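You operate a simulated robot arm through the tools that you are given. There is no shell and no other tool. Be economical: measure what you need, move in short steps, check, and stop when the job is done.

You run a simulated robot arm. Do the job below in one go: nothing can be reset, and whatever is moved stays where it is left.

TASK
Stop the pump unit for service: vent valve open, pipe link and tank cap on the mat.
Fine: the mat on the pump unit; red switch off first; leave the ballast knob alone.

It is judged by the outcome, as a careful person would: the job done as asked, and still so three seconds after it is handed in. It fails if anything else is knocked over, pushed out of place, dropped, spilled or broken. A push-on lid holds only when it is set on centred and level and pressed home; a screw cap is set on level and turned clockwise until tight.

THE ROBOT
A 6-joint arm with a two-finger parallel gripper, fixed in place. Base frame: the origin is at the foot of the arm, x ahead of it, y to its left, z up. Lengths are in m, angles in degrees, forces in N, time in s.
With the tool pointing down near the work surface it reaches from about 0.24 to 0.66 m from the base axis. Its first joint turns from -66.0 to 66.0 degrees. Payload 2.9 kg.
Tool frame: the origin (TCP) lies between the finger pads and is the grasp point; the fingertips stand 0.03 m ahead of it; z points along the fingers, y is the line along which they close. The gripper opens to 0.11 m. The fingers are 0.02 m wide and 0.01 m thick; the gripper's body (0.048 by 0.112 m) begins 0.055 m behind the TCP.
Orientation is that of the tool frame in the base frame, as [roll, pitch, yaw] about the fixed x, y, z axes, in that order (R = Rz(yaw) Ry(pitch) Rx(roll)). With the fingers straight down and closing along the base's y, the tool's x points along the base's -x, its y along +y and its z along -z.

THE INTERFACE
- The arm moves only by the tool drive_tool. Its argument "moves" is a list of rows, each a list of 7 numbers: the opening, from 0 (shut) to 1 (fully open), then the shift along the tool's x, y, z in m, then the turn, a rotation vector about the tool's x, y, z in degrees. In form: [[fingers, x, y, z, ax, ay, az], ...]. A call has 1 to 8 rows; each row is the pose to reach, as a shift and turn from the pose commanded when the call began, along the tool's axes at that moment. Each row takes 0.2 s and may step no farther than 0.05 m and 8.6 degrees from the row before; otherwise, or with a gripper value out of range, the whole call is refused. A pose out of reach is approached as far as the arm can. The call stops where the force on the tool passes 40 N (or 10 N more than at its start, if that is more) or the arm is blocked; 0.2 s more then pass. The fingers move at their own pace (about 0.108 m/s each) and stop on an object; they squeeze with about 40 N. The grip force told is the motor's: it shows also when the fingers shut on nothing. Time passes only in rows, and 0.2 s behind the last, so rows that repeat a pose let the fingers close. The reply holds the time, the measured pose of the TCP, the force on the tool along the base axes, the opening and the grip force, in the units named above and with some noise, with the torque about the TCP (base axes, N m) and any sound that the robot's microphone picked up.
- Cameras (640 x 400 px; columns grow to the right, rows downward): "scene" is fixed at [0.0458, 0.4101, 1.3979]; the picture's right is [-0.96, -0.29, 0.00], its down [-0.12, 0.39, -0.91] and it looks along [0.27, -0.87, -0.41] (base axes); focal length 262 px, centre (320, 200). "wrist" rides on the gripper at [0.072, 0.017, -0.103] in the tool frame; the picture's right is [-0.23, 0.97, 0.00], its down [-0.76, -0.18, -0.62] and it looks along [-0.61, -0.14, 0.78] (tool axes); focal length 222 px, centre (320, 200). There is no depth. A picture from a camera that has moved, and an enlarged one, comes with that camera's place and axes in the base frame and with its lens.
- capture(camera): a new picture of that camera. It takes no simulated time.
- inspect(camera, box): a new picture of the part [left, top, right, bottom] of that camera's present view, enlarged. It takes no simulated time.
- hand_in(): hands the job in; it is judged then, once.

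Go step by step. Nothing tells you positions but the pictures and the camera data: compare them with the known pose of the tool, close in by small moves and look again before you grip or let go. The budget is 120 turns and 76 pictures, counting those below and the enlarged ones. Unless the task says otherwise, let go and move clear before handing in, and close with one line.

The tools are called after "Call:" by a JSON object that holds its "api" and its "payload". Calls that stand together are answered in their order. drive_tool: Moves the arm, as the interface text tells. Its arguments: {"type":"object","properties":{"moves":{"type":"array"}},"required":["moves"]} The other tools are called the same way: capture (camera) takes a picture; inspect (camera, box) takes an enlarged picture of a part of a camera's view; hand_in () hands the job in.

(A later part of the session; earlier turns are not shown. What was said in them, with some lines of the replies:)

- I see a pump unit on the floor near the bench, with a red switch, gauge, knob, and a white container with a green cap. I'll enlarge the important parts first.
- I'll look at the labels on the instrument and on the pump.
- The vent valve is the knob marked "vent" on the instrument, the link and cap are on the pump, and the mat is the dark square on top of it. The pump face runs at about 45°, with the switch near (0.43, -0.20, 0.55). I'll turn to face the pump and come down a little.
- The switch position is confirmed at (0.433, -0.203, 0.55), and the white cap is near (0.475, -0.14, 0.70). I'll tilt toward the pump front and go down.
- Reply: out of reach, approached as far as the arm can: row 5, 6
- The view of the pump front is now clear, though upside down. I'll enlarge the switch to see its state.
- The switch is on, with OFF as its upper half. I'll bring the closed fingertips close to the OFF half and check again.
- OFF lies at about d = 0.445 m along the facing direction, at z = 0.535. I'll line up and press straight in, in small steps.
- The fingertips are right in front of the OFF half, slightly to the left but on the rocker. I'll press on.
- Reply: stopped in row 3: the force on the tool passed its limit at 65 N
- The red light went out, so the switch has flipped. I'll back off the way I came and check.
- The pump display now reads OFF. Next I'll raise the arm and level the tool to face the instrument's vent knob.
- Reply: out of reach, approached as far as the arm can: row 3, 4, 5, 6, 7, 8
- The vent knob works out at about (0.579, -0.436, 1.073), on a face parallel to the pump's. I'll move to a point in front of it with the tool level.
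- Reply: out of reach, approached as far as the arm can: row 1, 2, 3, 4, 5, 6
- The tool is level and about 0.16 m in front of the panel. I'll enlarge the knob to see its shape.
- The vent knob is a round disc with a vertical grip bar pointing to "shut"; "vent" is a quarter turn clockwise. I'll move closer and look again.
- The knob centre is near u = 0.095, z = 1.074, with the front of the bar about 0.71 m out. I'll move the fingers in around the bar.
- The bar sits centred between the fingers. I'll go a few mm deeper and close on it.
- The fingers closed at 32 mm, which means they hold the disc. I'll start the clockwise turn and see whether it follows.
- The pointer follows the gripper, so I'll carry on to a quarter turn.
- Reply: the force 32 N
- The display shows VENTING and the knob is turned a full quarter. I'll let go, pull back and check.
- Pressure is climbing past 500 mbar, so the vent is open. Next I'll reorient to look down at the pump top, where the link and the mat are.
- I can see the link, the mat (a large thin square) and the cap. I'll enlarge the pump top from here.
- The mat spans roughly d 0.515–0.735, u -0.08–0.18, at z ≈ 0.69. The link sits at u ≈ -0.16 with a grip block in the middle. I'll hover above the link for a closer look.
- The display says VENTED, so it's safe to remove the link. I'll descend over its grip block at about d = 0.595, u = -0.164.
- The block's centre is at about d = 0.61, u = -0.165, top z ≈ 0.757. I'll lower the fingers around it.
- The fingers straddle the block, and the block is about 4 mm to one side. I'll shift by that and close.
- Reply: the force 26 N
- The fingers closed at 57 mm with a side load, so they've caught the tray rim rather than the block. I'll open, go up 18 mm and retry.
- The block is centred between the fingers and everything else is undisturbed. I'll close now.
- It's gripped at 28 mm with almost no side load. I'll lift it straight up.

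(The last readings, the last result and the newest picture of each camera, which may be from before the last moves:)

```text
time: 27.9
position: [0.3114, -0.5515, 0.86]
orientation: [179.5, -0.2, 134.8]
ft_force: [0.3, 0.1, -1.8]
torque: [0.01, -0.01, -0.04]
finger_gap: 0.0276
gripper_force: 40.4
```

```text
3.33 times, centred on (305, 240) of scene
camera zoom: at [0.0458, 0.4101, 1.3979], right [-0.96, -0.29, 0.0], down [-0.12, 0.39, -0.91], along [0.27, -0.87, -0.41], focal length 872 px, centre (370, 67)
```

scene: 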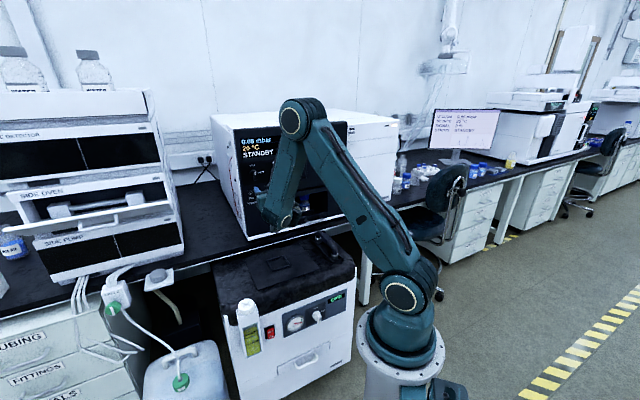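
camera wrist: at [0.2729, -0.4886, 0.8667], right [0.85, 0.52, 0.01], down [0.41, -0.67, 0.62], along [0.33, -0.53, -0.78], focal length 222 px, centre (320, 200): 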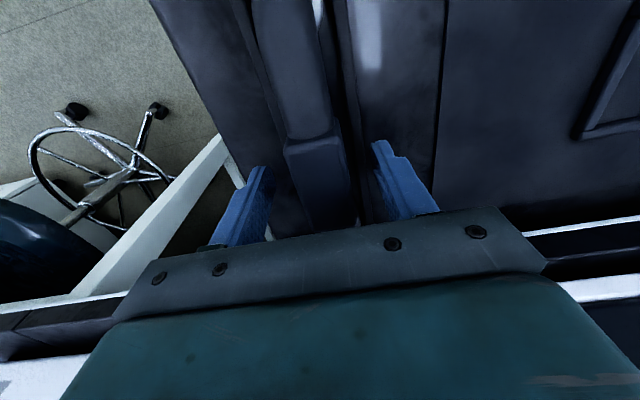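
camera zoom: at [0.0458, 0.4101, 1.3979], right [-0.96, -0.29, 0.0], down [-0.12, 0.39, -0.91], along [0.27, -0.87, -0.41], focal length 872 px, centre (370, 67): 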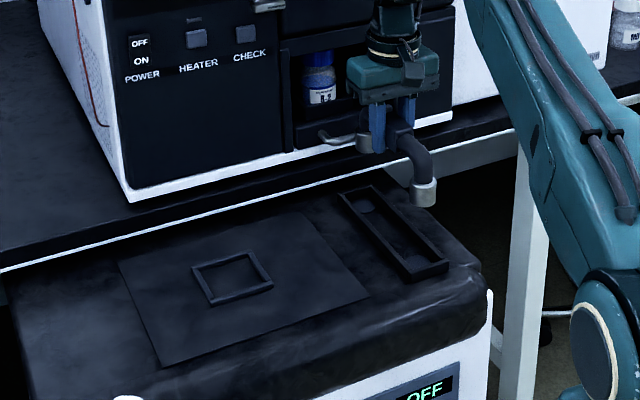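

The link came out cleanly. The clear strip of mat between its right edge and the raised frame is centred at about u = -0.042, so I'll carry the link there and look before lowering.

Call:
{"api": "drive_tool", "payload": {"moves": [[0, 0, 0.035, 0, 0, 0, 0], [0, -0.001, 0.07, 0, 0, 0, 0], [0, -0.002, 0.1, 0, 0, 0, 0], [0, -0.003, 0.128, 0, 0, 0, 0], [0, -0.003, 0.128, 0.03, 0, 0, 0], [0, -0.003, 0.128, 0.06, 0, 0, 0]]}}

Call:
{"api": "inspect", "payload": {"camera": "scene", "box": [220, 180, 390, 300]}}

Call:
{"api": "capture", "payload": {"camera": "wrist"}}

```text
time: 29.3
position: [0.4059, -0.4663, 0.8048]
orientation: [179.6, 0.0, 134.8]
ft_force: [0.0, -0.3, -2.6]
torque: [0.0, 0.0, -0.01]
finger_gap: 0.0276
gripper_force: 39.7
```

```text
3.33 times, centred on (305, 240) of scene
camera zoom: at [0.0458, 0.4101, 1.3979], right [-0.96, -0.29, 0.0], down [-0.12, 0.39, -0.91], along [0.27, -0.87, -0.41], focal length 872 px, centre (370, 67)
```

zoom: 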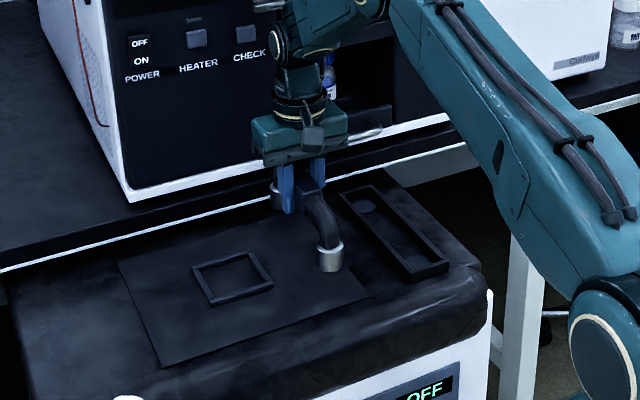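

```text
32 pictures are left
camera wrist: at [0.3653, -0.4022, 0.909], right [0.85, 0.52, 0.01], down [0.41, -0.67, 0.62], along [0.33, -0.53, -0.78], focal length 222 px, centre (320, 200)
```

wrist: 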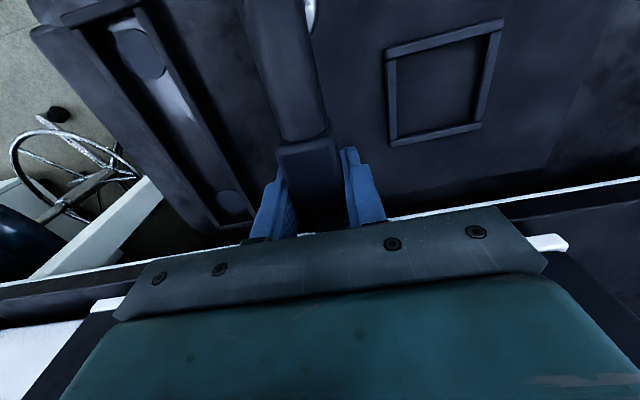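

The link is over the clear strip. I'll lower it until it touches the mat.

Call:
{"api": "drive_tool", "payload": {"moves": [[0, -0.002, 0, 0.015, 0, 0, 0], [0, -0.004, 0, 0.03, 0, 0, 0], [0, -0.004, 0, 0.035, 0, 0, 0], [0, -0.004, 0, 0.038, 0, 0, 0]]}}

Call:
{"api": "inspect", "payload": {"camera": "scene", "box": [250, 210, 350, 290]}}

```text
time: 30.3
position: [0.41, -0.4657, 0.7667]
orientation: [179.6, -0.2, 134.8]
ft_force: [0.7, -0.2, -3.0]
torque: [-0.02, 0.0, -0.01]
finger_gap: 0.0276
gripper_force: 40.0
```

```text
5.00 times, centred on (300, 250) of scene
camera zoom: at [0.0458, 0.4101, 1.3979], right [-0.96, -0.29, 0.0], down [-0.12, 0.39, -0.91], along [0.27, -0.87, -0.41], focal length 1307 px, centre (420, -50)
```

zoom: 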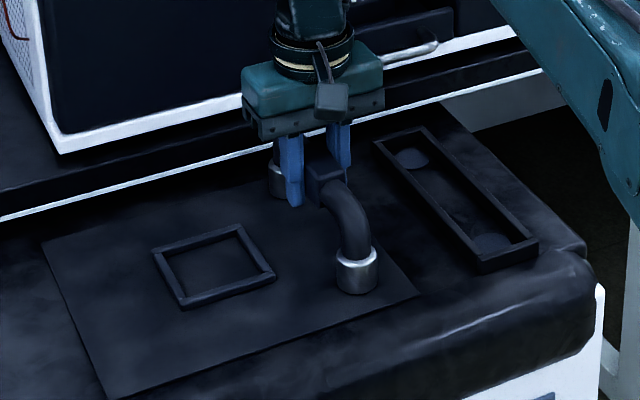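

It's nearly down, so I'll continue in 2 mm steps until it touches.

Call:
{"api": "drive_tool", "payload": {"moves": [[0, 0, 0, 0.002, 0, 0, 0], [0, 0, 0, 0.004, 0, 0, 0], [0, 0, 0, 0.006, 0, 0, 0]]}}

```text
time: 31.1
position: [0.4096, -0.4666, 0.764]
orientation: [179.7, 0.3, 134.7]
ft_force: [-3.9, 4.2, 30.3]
torque: [-0.29, 0.4, -0.11]
finger_gap: 0.0277
gripper_force: 40.1
```

It's in contact. I'll ease off the load slightly, open the fingers a little and look before lifting away.

Call:
{"api": "drive_tool", "payload": {"moves": [[0, 0, 0, -0.0025, 0, 0, 0], [0.4, 0, 0, -0.0025, 0, 0, 0], [0.45, 0, 0, -0.0025, 0, 0, 0], [0.45, 0, 0, -0.0025, 0, 0, 0]]}}

Call:
{"api": "drive_tool", "payload": {"moves": [[0.45, 0, 0, -0.02, 0, 0, 0], [0.45, 0, 0, -0.05, 0, 0, 0], [0.45, 0, 0, -0.09, 0, 0, 0], [0.45, 0, 0, -0.13, 0, 0, 0]]}}

Call:
{"api": "capture", "payload": {"camera": "wrist"}}

Call:
{"api": "inspect", "payload": {"camera": "scene", "box": [220, 200, 360, 320]}}

```text
time: 32.1
position: [0.4085, -0.4649, 0.7614]
orientation: [179.6, -0.2, 134.7]
ft_force: [0.3, 0.1, 0.7]
torque: [0.01, 0.0, -0.01]
finger_gap: 0.0497
gripper_force: 0.1
```

```text
time: 33.1
position: [0.4066, -0.4685, 0.8919]
orientation: [179.6, -0.3, 134.8]
ft_force: [0.1, -0.4, -0.2]
torque: [0.01, -0.03, 0.02]
finger_gap: 0.0494
gripper_force: 0.1
```

```text
30 pictures are left
camera wrist: at [0.3671, -0.4054, 0.9963], right [0.85, 0.52, 0.01], down [0.41, -0.67, 0.62], along [0.33, -0.53, -0.79], focal length 222 px, centre (320, 200)
```

wrist: 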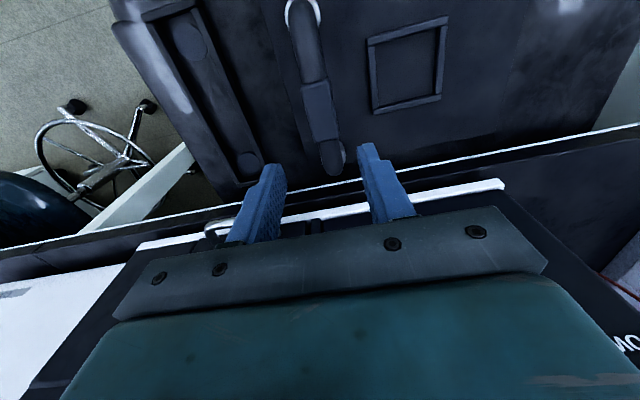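

```text
3.33 times, centred on (290, 260) of scene
camera zoom: at [0.0458, 0.4101, 1.3979], right [-0.96, -0.29, 0.0], down [-0.12, 0.39, -0.91], along [0.27, -0.87, -0.41], focal length 872 px, centre (420, 0)
```

zoom: 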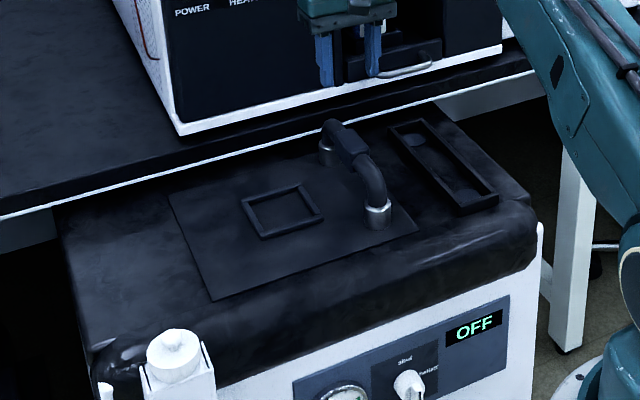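

The link stands upright on the mat. Now I'll move over to the white tank cap at about (0.475, -0.14, 0.70).

Call:
{"api": "drive_tool", "payload": {"moves": [[0.6, 0.026, 0.03, -0.012, 0, 0, 0], [0.6, 0.052, 0.06, -0.024, 0, 0, 0], [0.6, 0.078, 0.09, -0.036, 0, 0, 0], [0.6, 0.104, 0.12, -0.048, 0, 0, 0], [0.6, 0.13, 0.15, -0.06, 0, 0, 0], [0.6, 0.155, 0.18, -0.06, 0, 0, 0], [0.6, 0.175, 0.215, -0.06, 0, 0, 0], [0.6, 0.18, 0.25, -0.06, 0, 0, 0]]}}

Call:
{"api": "capture", "payload": {"camera": "wrist"}}

Call:
{"api": "inspect", "payload": {"camera": "scene", "box": [210, 260, 290, 360]}}

```text
time: 34.9
position: [0.4577, -0.1625, 0.9528]
orientation: [179.7, -0.2, 134.7]
ft_force: [-0.5, 0.4, -0.8]
torque: [-0.02, 0.01, -0.01]
finger_gap: 0.0658
gripper_force: 0.0
```

```text
28 pictures are left
camera wrist: at [0.4182, -0.0992, 1.0569], right [0.85, 0.52, 0.01], down [0.41, -0.67, 0.62], along [0.33, -0.53, -0.78], focal length 222 px, centre (320, 200)
```

wrist: 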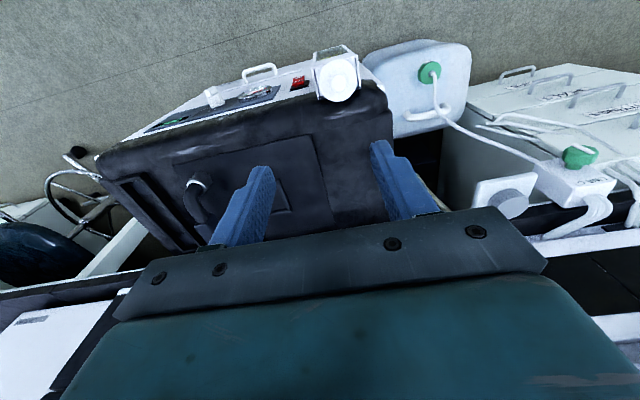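

```text
4.00 times, centred on (250, 310) of scene
camera zoom: at [0.0458, 0.4101, 1.3979], right [-0.96, -0.29, 0.0], down [-0.12, 0.39, -0.91], along [0.27, -0.87, -0.41], focal length 1046 px, centre (600, -240)
```

zoom: 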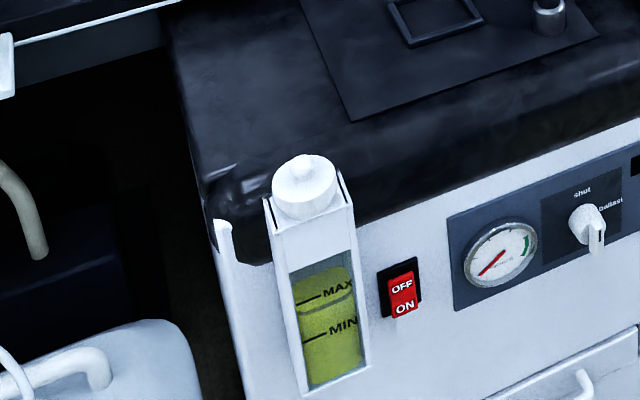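

The cap is centred near d = 0.431, u = 0.237, z ≈ 0.71, and it's a round cap with a small top knob. I'll come down above it and look closer.

Call:
{"api": "drive_tool", "payload": {"moves": [[0.8, 0.003, 0.01, 0.04, 0, 0, 0], [0.8, 0.006, 0.02, 0.08, 0, 0, 0], [0.8, 0.007, 0.029, 0.12, 0, 0, 0]]}}

Call:
{"api": "inspect", "payload": {"camera": "wrist", "box": [220, 40, 440, 220]}}

Call:
{"api": "inspect", "payload": {"camera": "scene", "box": [210, 240, 290, 340]}}

```text
time: 35.7
position: [0.4735, -0.1367, 0.8336]
orientation: [179.6, 0.0, 134.8]
ft_force: [0.2, -1.1, -0.8]
torque: [0.03, 0.0, 0.0]
finger_gap: 0.088
gripper_force: 0.0
```

```text
2.22 times, centred on (330, 130) of wrist
camera zoom: at [0.4337, -0.0734, 0.9377], right [0.85, 0.52, 0.01], down [0.41, -0.67, 0.62], along [0.33, -0.53, -0.78], focal length 494 px, centre (298, 356)
```

zoom: 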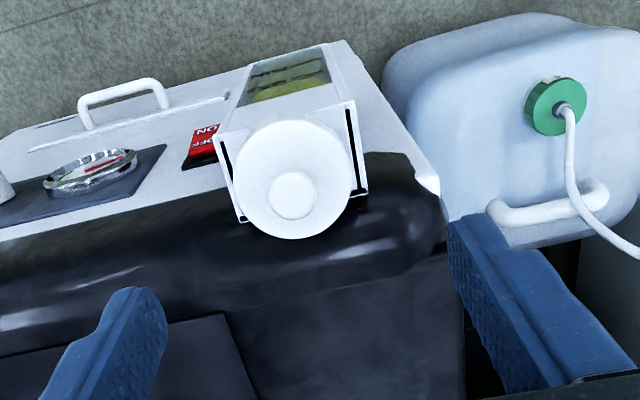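

```text
4.00 times, centred on (250, 290) of scene
camera zoom: at [0.0458, 0.4101, 1.3979], right [-0.96, -0.29, 0.0], down [-0.12, 0.39, -0.91], along [0.27, -0.87, -0.41], focal length 1046 px, centre (600, -160)
```

zoom: 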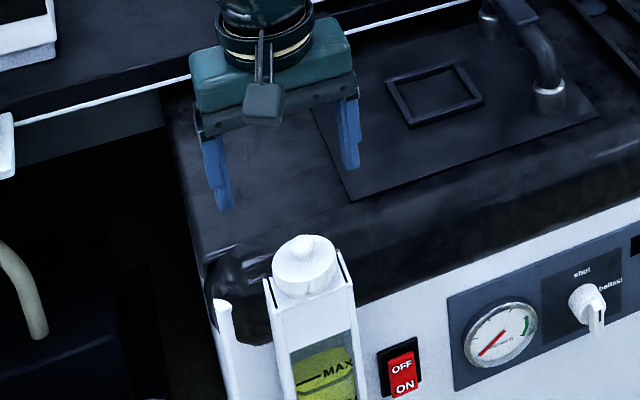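

The cap is about 50 mm wide with its top near z = 0.725, directly below the tool. I'll lower the open fingers to straddle it.

Call:
{"api": "drive_tool", "payload": {"moves": [[0.75, 0, 0, 0.03, 0, 0, 0], [0.75, 0, 0, 0.06, 0, 0, 0], [0.75, 0, 0, 0.085, 0, 0, 0]]}}

Call:
{"api": "inspect", "payload": {"camera": "wrist", "box": [220, 40, 440, 220]}}

Call:
{"api": "inspect", "payload": {"camera": "scene", "box": [210, 255, 290, 335]}}

```text
time: 36.5
position: [0.474, -0.1362, 0.7479]
orientation: [179.5, -0.2, 134.7]
ft_force: [-0.2, 0.0, -0.7]
torque: [-0.01, -0.01, -0.01]
finger_gap: 0.0824
gripper_force: 0.1
```

```text
2.22 times, centred on (330, 130) of wrist
camera zoom: at [0.4342, -0.0742, 0.8519], right [0.85, 0.52, 0.01], down [0.41, -0.67, 0.62], along [0.33, -0.53, -0.78], focal length 494 px, centre (298, 356)
```

zoom: 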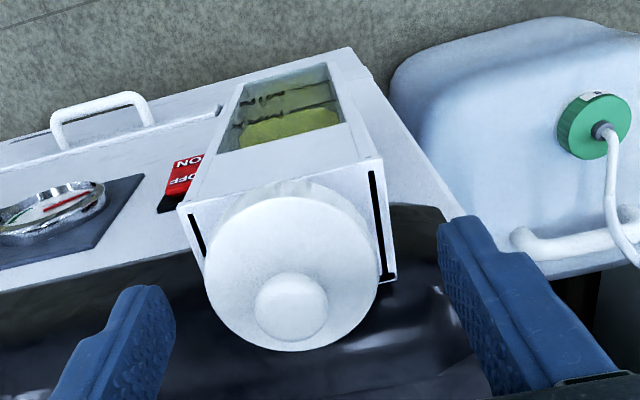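

```text
5.00 times, centred on (250, 295) of scene
camera zoom: at [0.0458, 0.4101, 1.3979], right [-0.96, -0.29, 0.0], down [-0.12, 0.39, -0.91], along [0.27, -0.87, -0.41], focal length 1307 px, centre (670, -275)
```

zoom: 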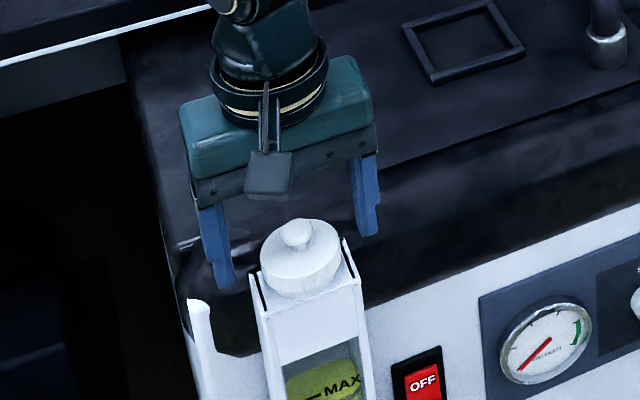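

The fingers straddle the cap with room on both sides. I'll lower 12 mm more and close gently around it.

Call:
{"api": "drive_tool", "payload": {"moves": [[0.75, 0.003, 0, 0.006, 0, 0, 0], [0.75, 0.003, 0, 0.012, 0, 0, 0], [0.3, 0.003, 0, 0.012, 0, 0, 0], [0, 0.003, 0, 0.012, 0, 0, 0], [0, 0.003, 0, 0.012, 0, 0, 0]]}}

Call:
{"api": "inspect", "payload": {"camera": "wrist", "box": [220, 40, 440, 220]}}

```text
time: 37.7
position: [0.4717, -0.1344, 0.7362]
orientation: [179.6, -0.1, 134.8]
ft_force: [-4.1, -5.1, -0.8]
torque: [-0.14, 0.23, -0.04]
finger_gap: 0.0493
gripper_force: 40.1
heard: snap
```

```text
2.22 times, centred on (330, 130) of wrist
camera zoom: at [0.4316, -0.0711, 0.8407], right [0.85, 0.53, 0.01], down [0.41, -0.67, 0.62], along [0.33, -0.52, -0.79], focal length 494 px, centre (298, 356)
```

zoom: 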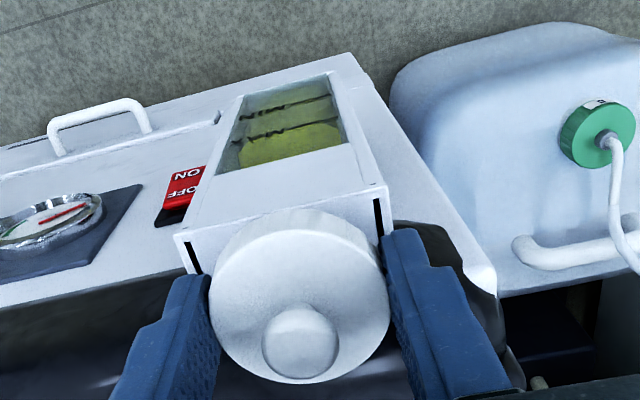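

I heard a snap as the grip closed, so it's probably a push-on cap letting go. I'll lift it slowly.

Call:
{"api": "drive_tool", "payload": {"moves": [[0, 0, 0, -0.003, 0, 0, 0], [0, 0, 0, -0.006, 0, 0, 0], [0, 0, 0, -0.012, 0, 0, 0], [0, 0, 0, -0.025, 0, 0, 0]]}}

Call:
{"api": "inspect", "payload": {"camera": "scene", "box": [210, 255, 290, 335]}}

Call:
{"api": "capture", "payload": {"camera": "wrist"}}

```text
time: 38.7
position: [0.4734, -0.1335, 0.7629]
orientation: [179.6, -0.2, 134.8]
ft_force: [0.0, -0.1, 0.0]
torque: [-0.02, 0.0, -0.01]
finger_gap: 0.0491
gripper_force: 40.2
```

```text
5.00 times, centred on (250, 295) of scene
camera zoom: at [0.0458, 0.4101, 1.3979], right [-0.96, -0.29, 0.0], down [-0.12, 0.39, -0.91], along [0.27, -0.87, -0.41], focal length 1307 px, centre (670, -275)
```

zoom: 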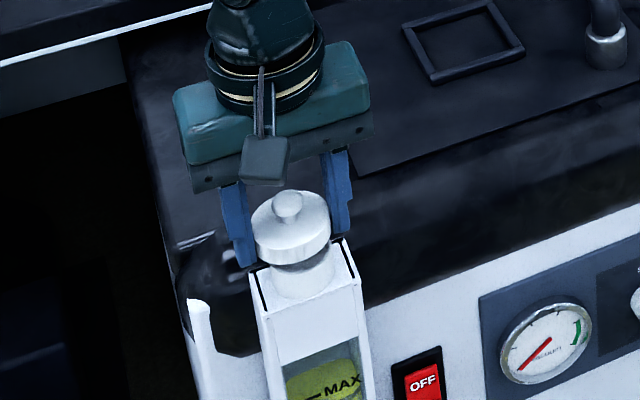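

```text
20 pictures are left
camera wrist: at [0.4327, -0.0703, 0.8668], right [0.85, 0.53, 0.01], down [0.41, -0.67, 0.62], along [0.33, -0.52, -0.78], focal length 222 px, centre (320, 200)
```

wrist: 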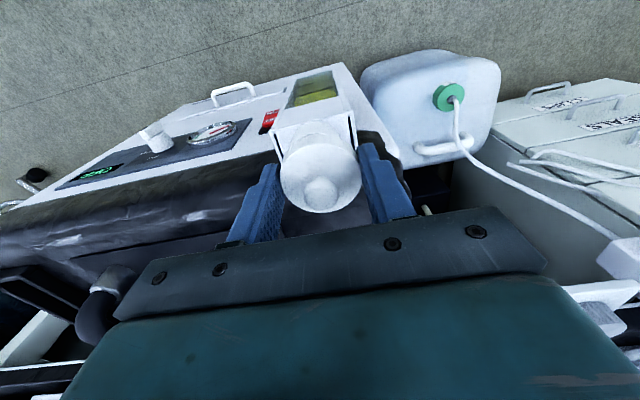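

The cap is off and held level. I'll raise it and carry it over the mat's clear near-left corner, at about d = 0.56, u = 0.13.

Call:
{"api": "drive_tool", "payload": {"moves": [[0, 0, 0, -0.04, 0, 0, 0], [0, 0, 0, -0.08, 0, 0, 0], [0, -0.033, -0.028, -0.08, 0, 0, 0], [0, -0.066, -0.056, -0.08, 0, 0, 0], [0, -0.1, -0.084, -0.08, 0, 0, 0], [0, -0.131, -0.11, -0.08, 0, 0, 0], [0, -0.131, -0.11, -0.05, 0, 0, 0], [0, -0.131, -0.11, -0.02, 0, 0, 0]]}}

Call:
{"api": "inspect", "payload": {"camera": "scene", "box": [220, 210, 340, 310]}}

Call:
{"api": "capture", "payload": {"camera": "wrist"}}

```text
time: 40.5
position: [0.4858, -0.3045, 0.7835]
orientation: [179.7, -0.1, 134.8]
ft_force: [-0.5, 0.8, -0.7]
torque: [0.05, -0.01, -0.01]
finger_gap: 0.0489
gripper_force: 40.2
```

```text
4.00 times, centred on (280, 260) of scene
camera zoom: at [0.0458, 0.4101, 1.3979], right [-0.96, -0.29, 0.0], down [-0.12, 0.39, -0.91], along [0.27, -0.87, -0.41], focal length 1046 px, centre (480, -40)
```

zoom: 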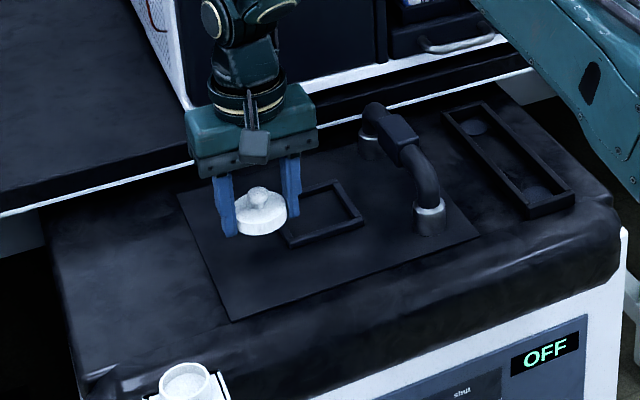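

```text
18 pictures are left
camera wrist: at [0.4457, -0.2417, 0.8871], right [0.85, 0.52, 0.01], down [0.41, -0.67, 0.62], along [0.33, -0.53, -0.78], focal length 222 px, centre (320, 200)
```

wrist: 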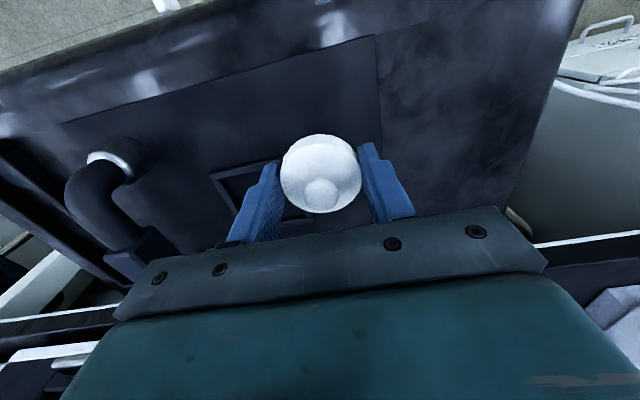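

The cap is over clear mat. I'll shift it 10 mm nearer, away from the frame corner, and lower it.

Call:
{"api": "drive_tool", "payload": {"moves": [[0, 0.008, 0.003, 0.015, 0, 0, 0], [0, 0.01, 0.006, 0.03, 0, 0, 0], [0, 0.01, 0.006, 0.04, 0, 0, 0], [0, 0.01, 0.006, 0.045, 0, 0, 0]]}}

Call:
{"api": "inspect", "payload": {"camera": "scene", "box": [220, 210, 340, 310]}}

```text
time: 41.5
position: [0.4838, -0.2929, 0.7372]
orientation: [179.7, 0.0, 134.9]
ft_force: [0.1, -0.8, -1.1]
torque: [0.02, 0.01, -0.02]
finger_gap: 0.0494
gripper_force: 40.1
```

```text
4.00 times, centred on (280, 260) of scene
camera zoom: at [0.0458, 0.4101, 1.3979], right [-0.96, -0.29, 0.0], down [-0.12, 0.39, -0.91], along [0.27, -0.87, -0.41], focal length 1046 px, centre (480, -40)
```

zoom: 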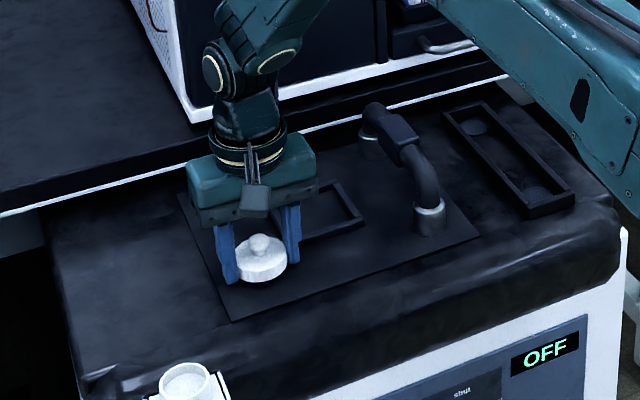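

It's just above the mat and clear of the frame. I'll go down in 2–3 mm steps until it touches.

Call:
{"api": "drive_tool", "payload": {"moves": [[0, 0, 0, 0.003, 0, 0, 0], [0, 0, 0, 0.006, 0, 0, 0], [0, 0, 0, 0.008, 0, 0, 0]]}}

```text
time: 42.4
position: [0.485, -0.2932, 0.7336]
orientation: [179.6, -0.1, 134.7]
ft_force: [-4.5, 2.5, 7.6]
torque: [-0.11, 0.23, -0.2]
finger_gap: 0.0492
gripper_force: 40.0
stopped in row 3: the force on the tool passed its limit at 45 N (the readings are from after the stop); the commanded pose is now the measured one
```

It's in contact. I'll open the fingers a little, then lift straight up.

Call:
{"api": "drive_tool", "payload": {"moves": [[0, 0, 0, -0.001, 0, 0, 0], [0.55, 0, 0, -0.001, 0, 0, 0], [0.62, 0, 0, -0.001, 0, 0, 0], [0.62, 0, 0, -0.001, 0, 0, 0]]}}

Call:
{"api": "drive_tool", "payload": {"moves": [[0.62, 0, 0, -0.02, 0, 0, 0], [0.62, 0, 0, -0.05, 0, 0, 0], [0.62, 0, 0, -0.09, 0, 0, 0], [0.62, 0, 0, -0.13, 0, 0, 0], [0.62, 0.03, 0, -0.17, 0, 0, 0], [0.62, 0.07, 0, -0.2, 0, 0, 0]]}}

Call:
{"api": "capture", "payload": {"camera": "scene"}}

Call:
{"api": "inspect", "payload": {"camera": "scene", "box": [210, 220, 350, 370]}}

Call:
{"api": "inspect", "payload": {"camera": "scene", "box": [230, 110, 350, 240]}}

Call:
{"api": "capture", "payload": {"camera": "wrist"}}

```text
time: 43.4
position: [0.4839, -0.2939, 0.7327]
orientation: [179.6, -0.1, 134.8]
ft_force: [-1.0, 0.1, 0.9]
torque: [-0.02, 0.0, 0.02]
finger_gap: 0.0681
gripper_force: 0.1
```

```text
time: 44.8
position: [0.4371, -0.2451, 0.9328]
orientation: [179.7, 0.0, 134.7]
ft_force: [-0.6, 0.0, -0.4]
torque: [0.01, 0.01, 0.05]
finger_gap: 0.0683
gripper_force: 0.1
```

```text
16 pictures are left
```

scene: 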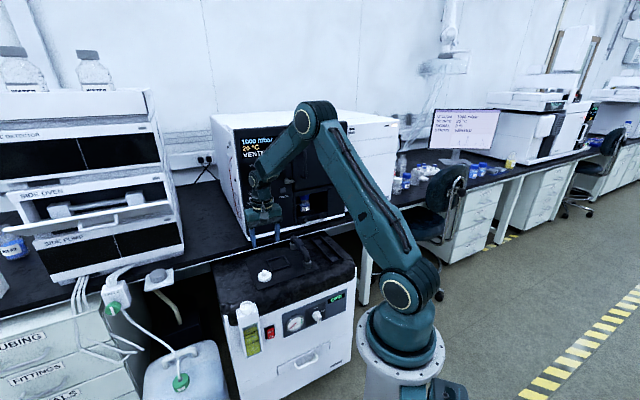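

```text
2.67 times, centred on (280, 295) of scene
camera zoom: at [0.0458, 0.4101, 1.3979], right [-0.96, -0.29, 0.0], down [-0.12, 0.39, -0.91], along [0.27, -0.87, -0.41], focal length 697 px, centre (427, -53)
```

zoom: 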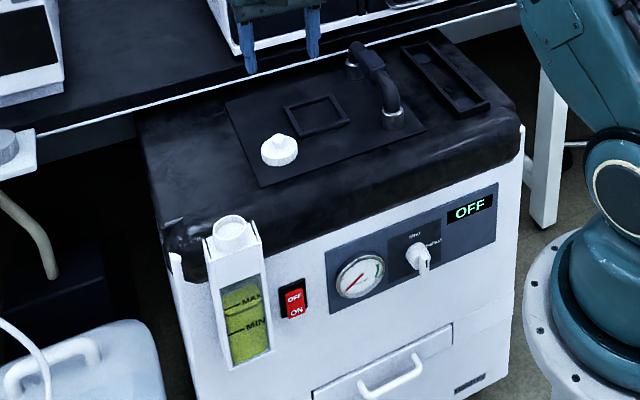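

```text
3.08 times, centred on (290, 175) of scene
camera zoom: at [0.0458, 0.4101, 1.3979], right [-0.96, -0.29, 0.0], down [-0.12, 0.39, -0.91], along [0.27, -0.87, -0.41], focal length 804 px, centre (412, 277)
```

zoom: 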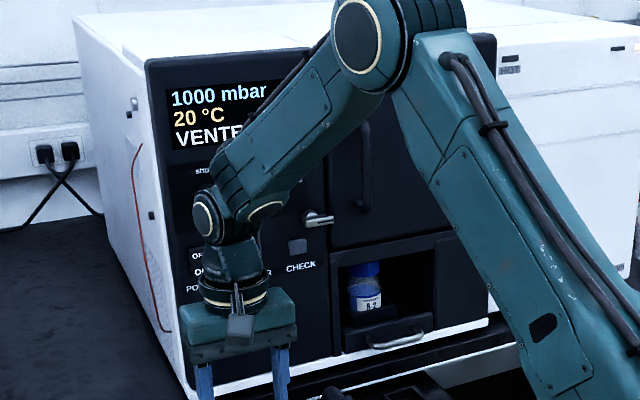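

```text
13 pictures are left
camera wrist: at [0.3968, -0.1812, 1.037], right [0.85, 0.52, 0.01], down [0.41, -0.67, 0.62], along [0.33, -0.53, -0.78], focal length 222 px, centre (320, 200)
```

wrist: 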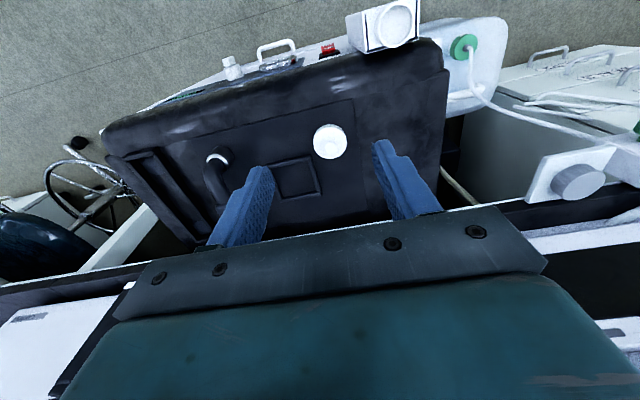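

The switch is off, the instrument reads 1000 mbar / VENTED, and the link and cap rest on the mat. The ballast knob is untouched and the arm is clear, so I'm handing in.

Call:
{"api": "hand_in", "payload": {}}

```text
The job is handed in.
```

The pump unit is stopped for service: red switch off first, vent valve open, pipe link and tank cap on the mat, ballast knob untouched.
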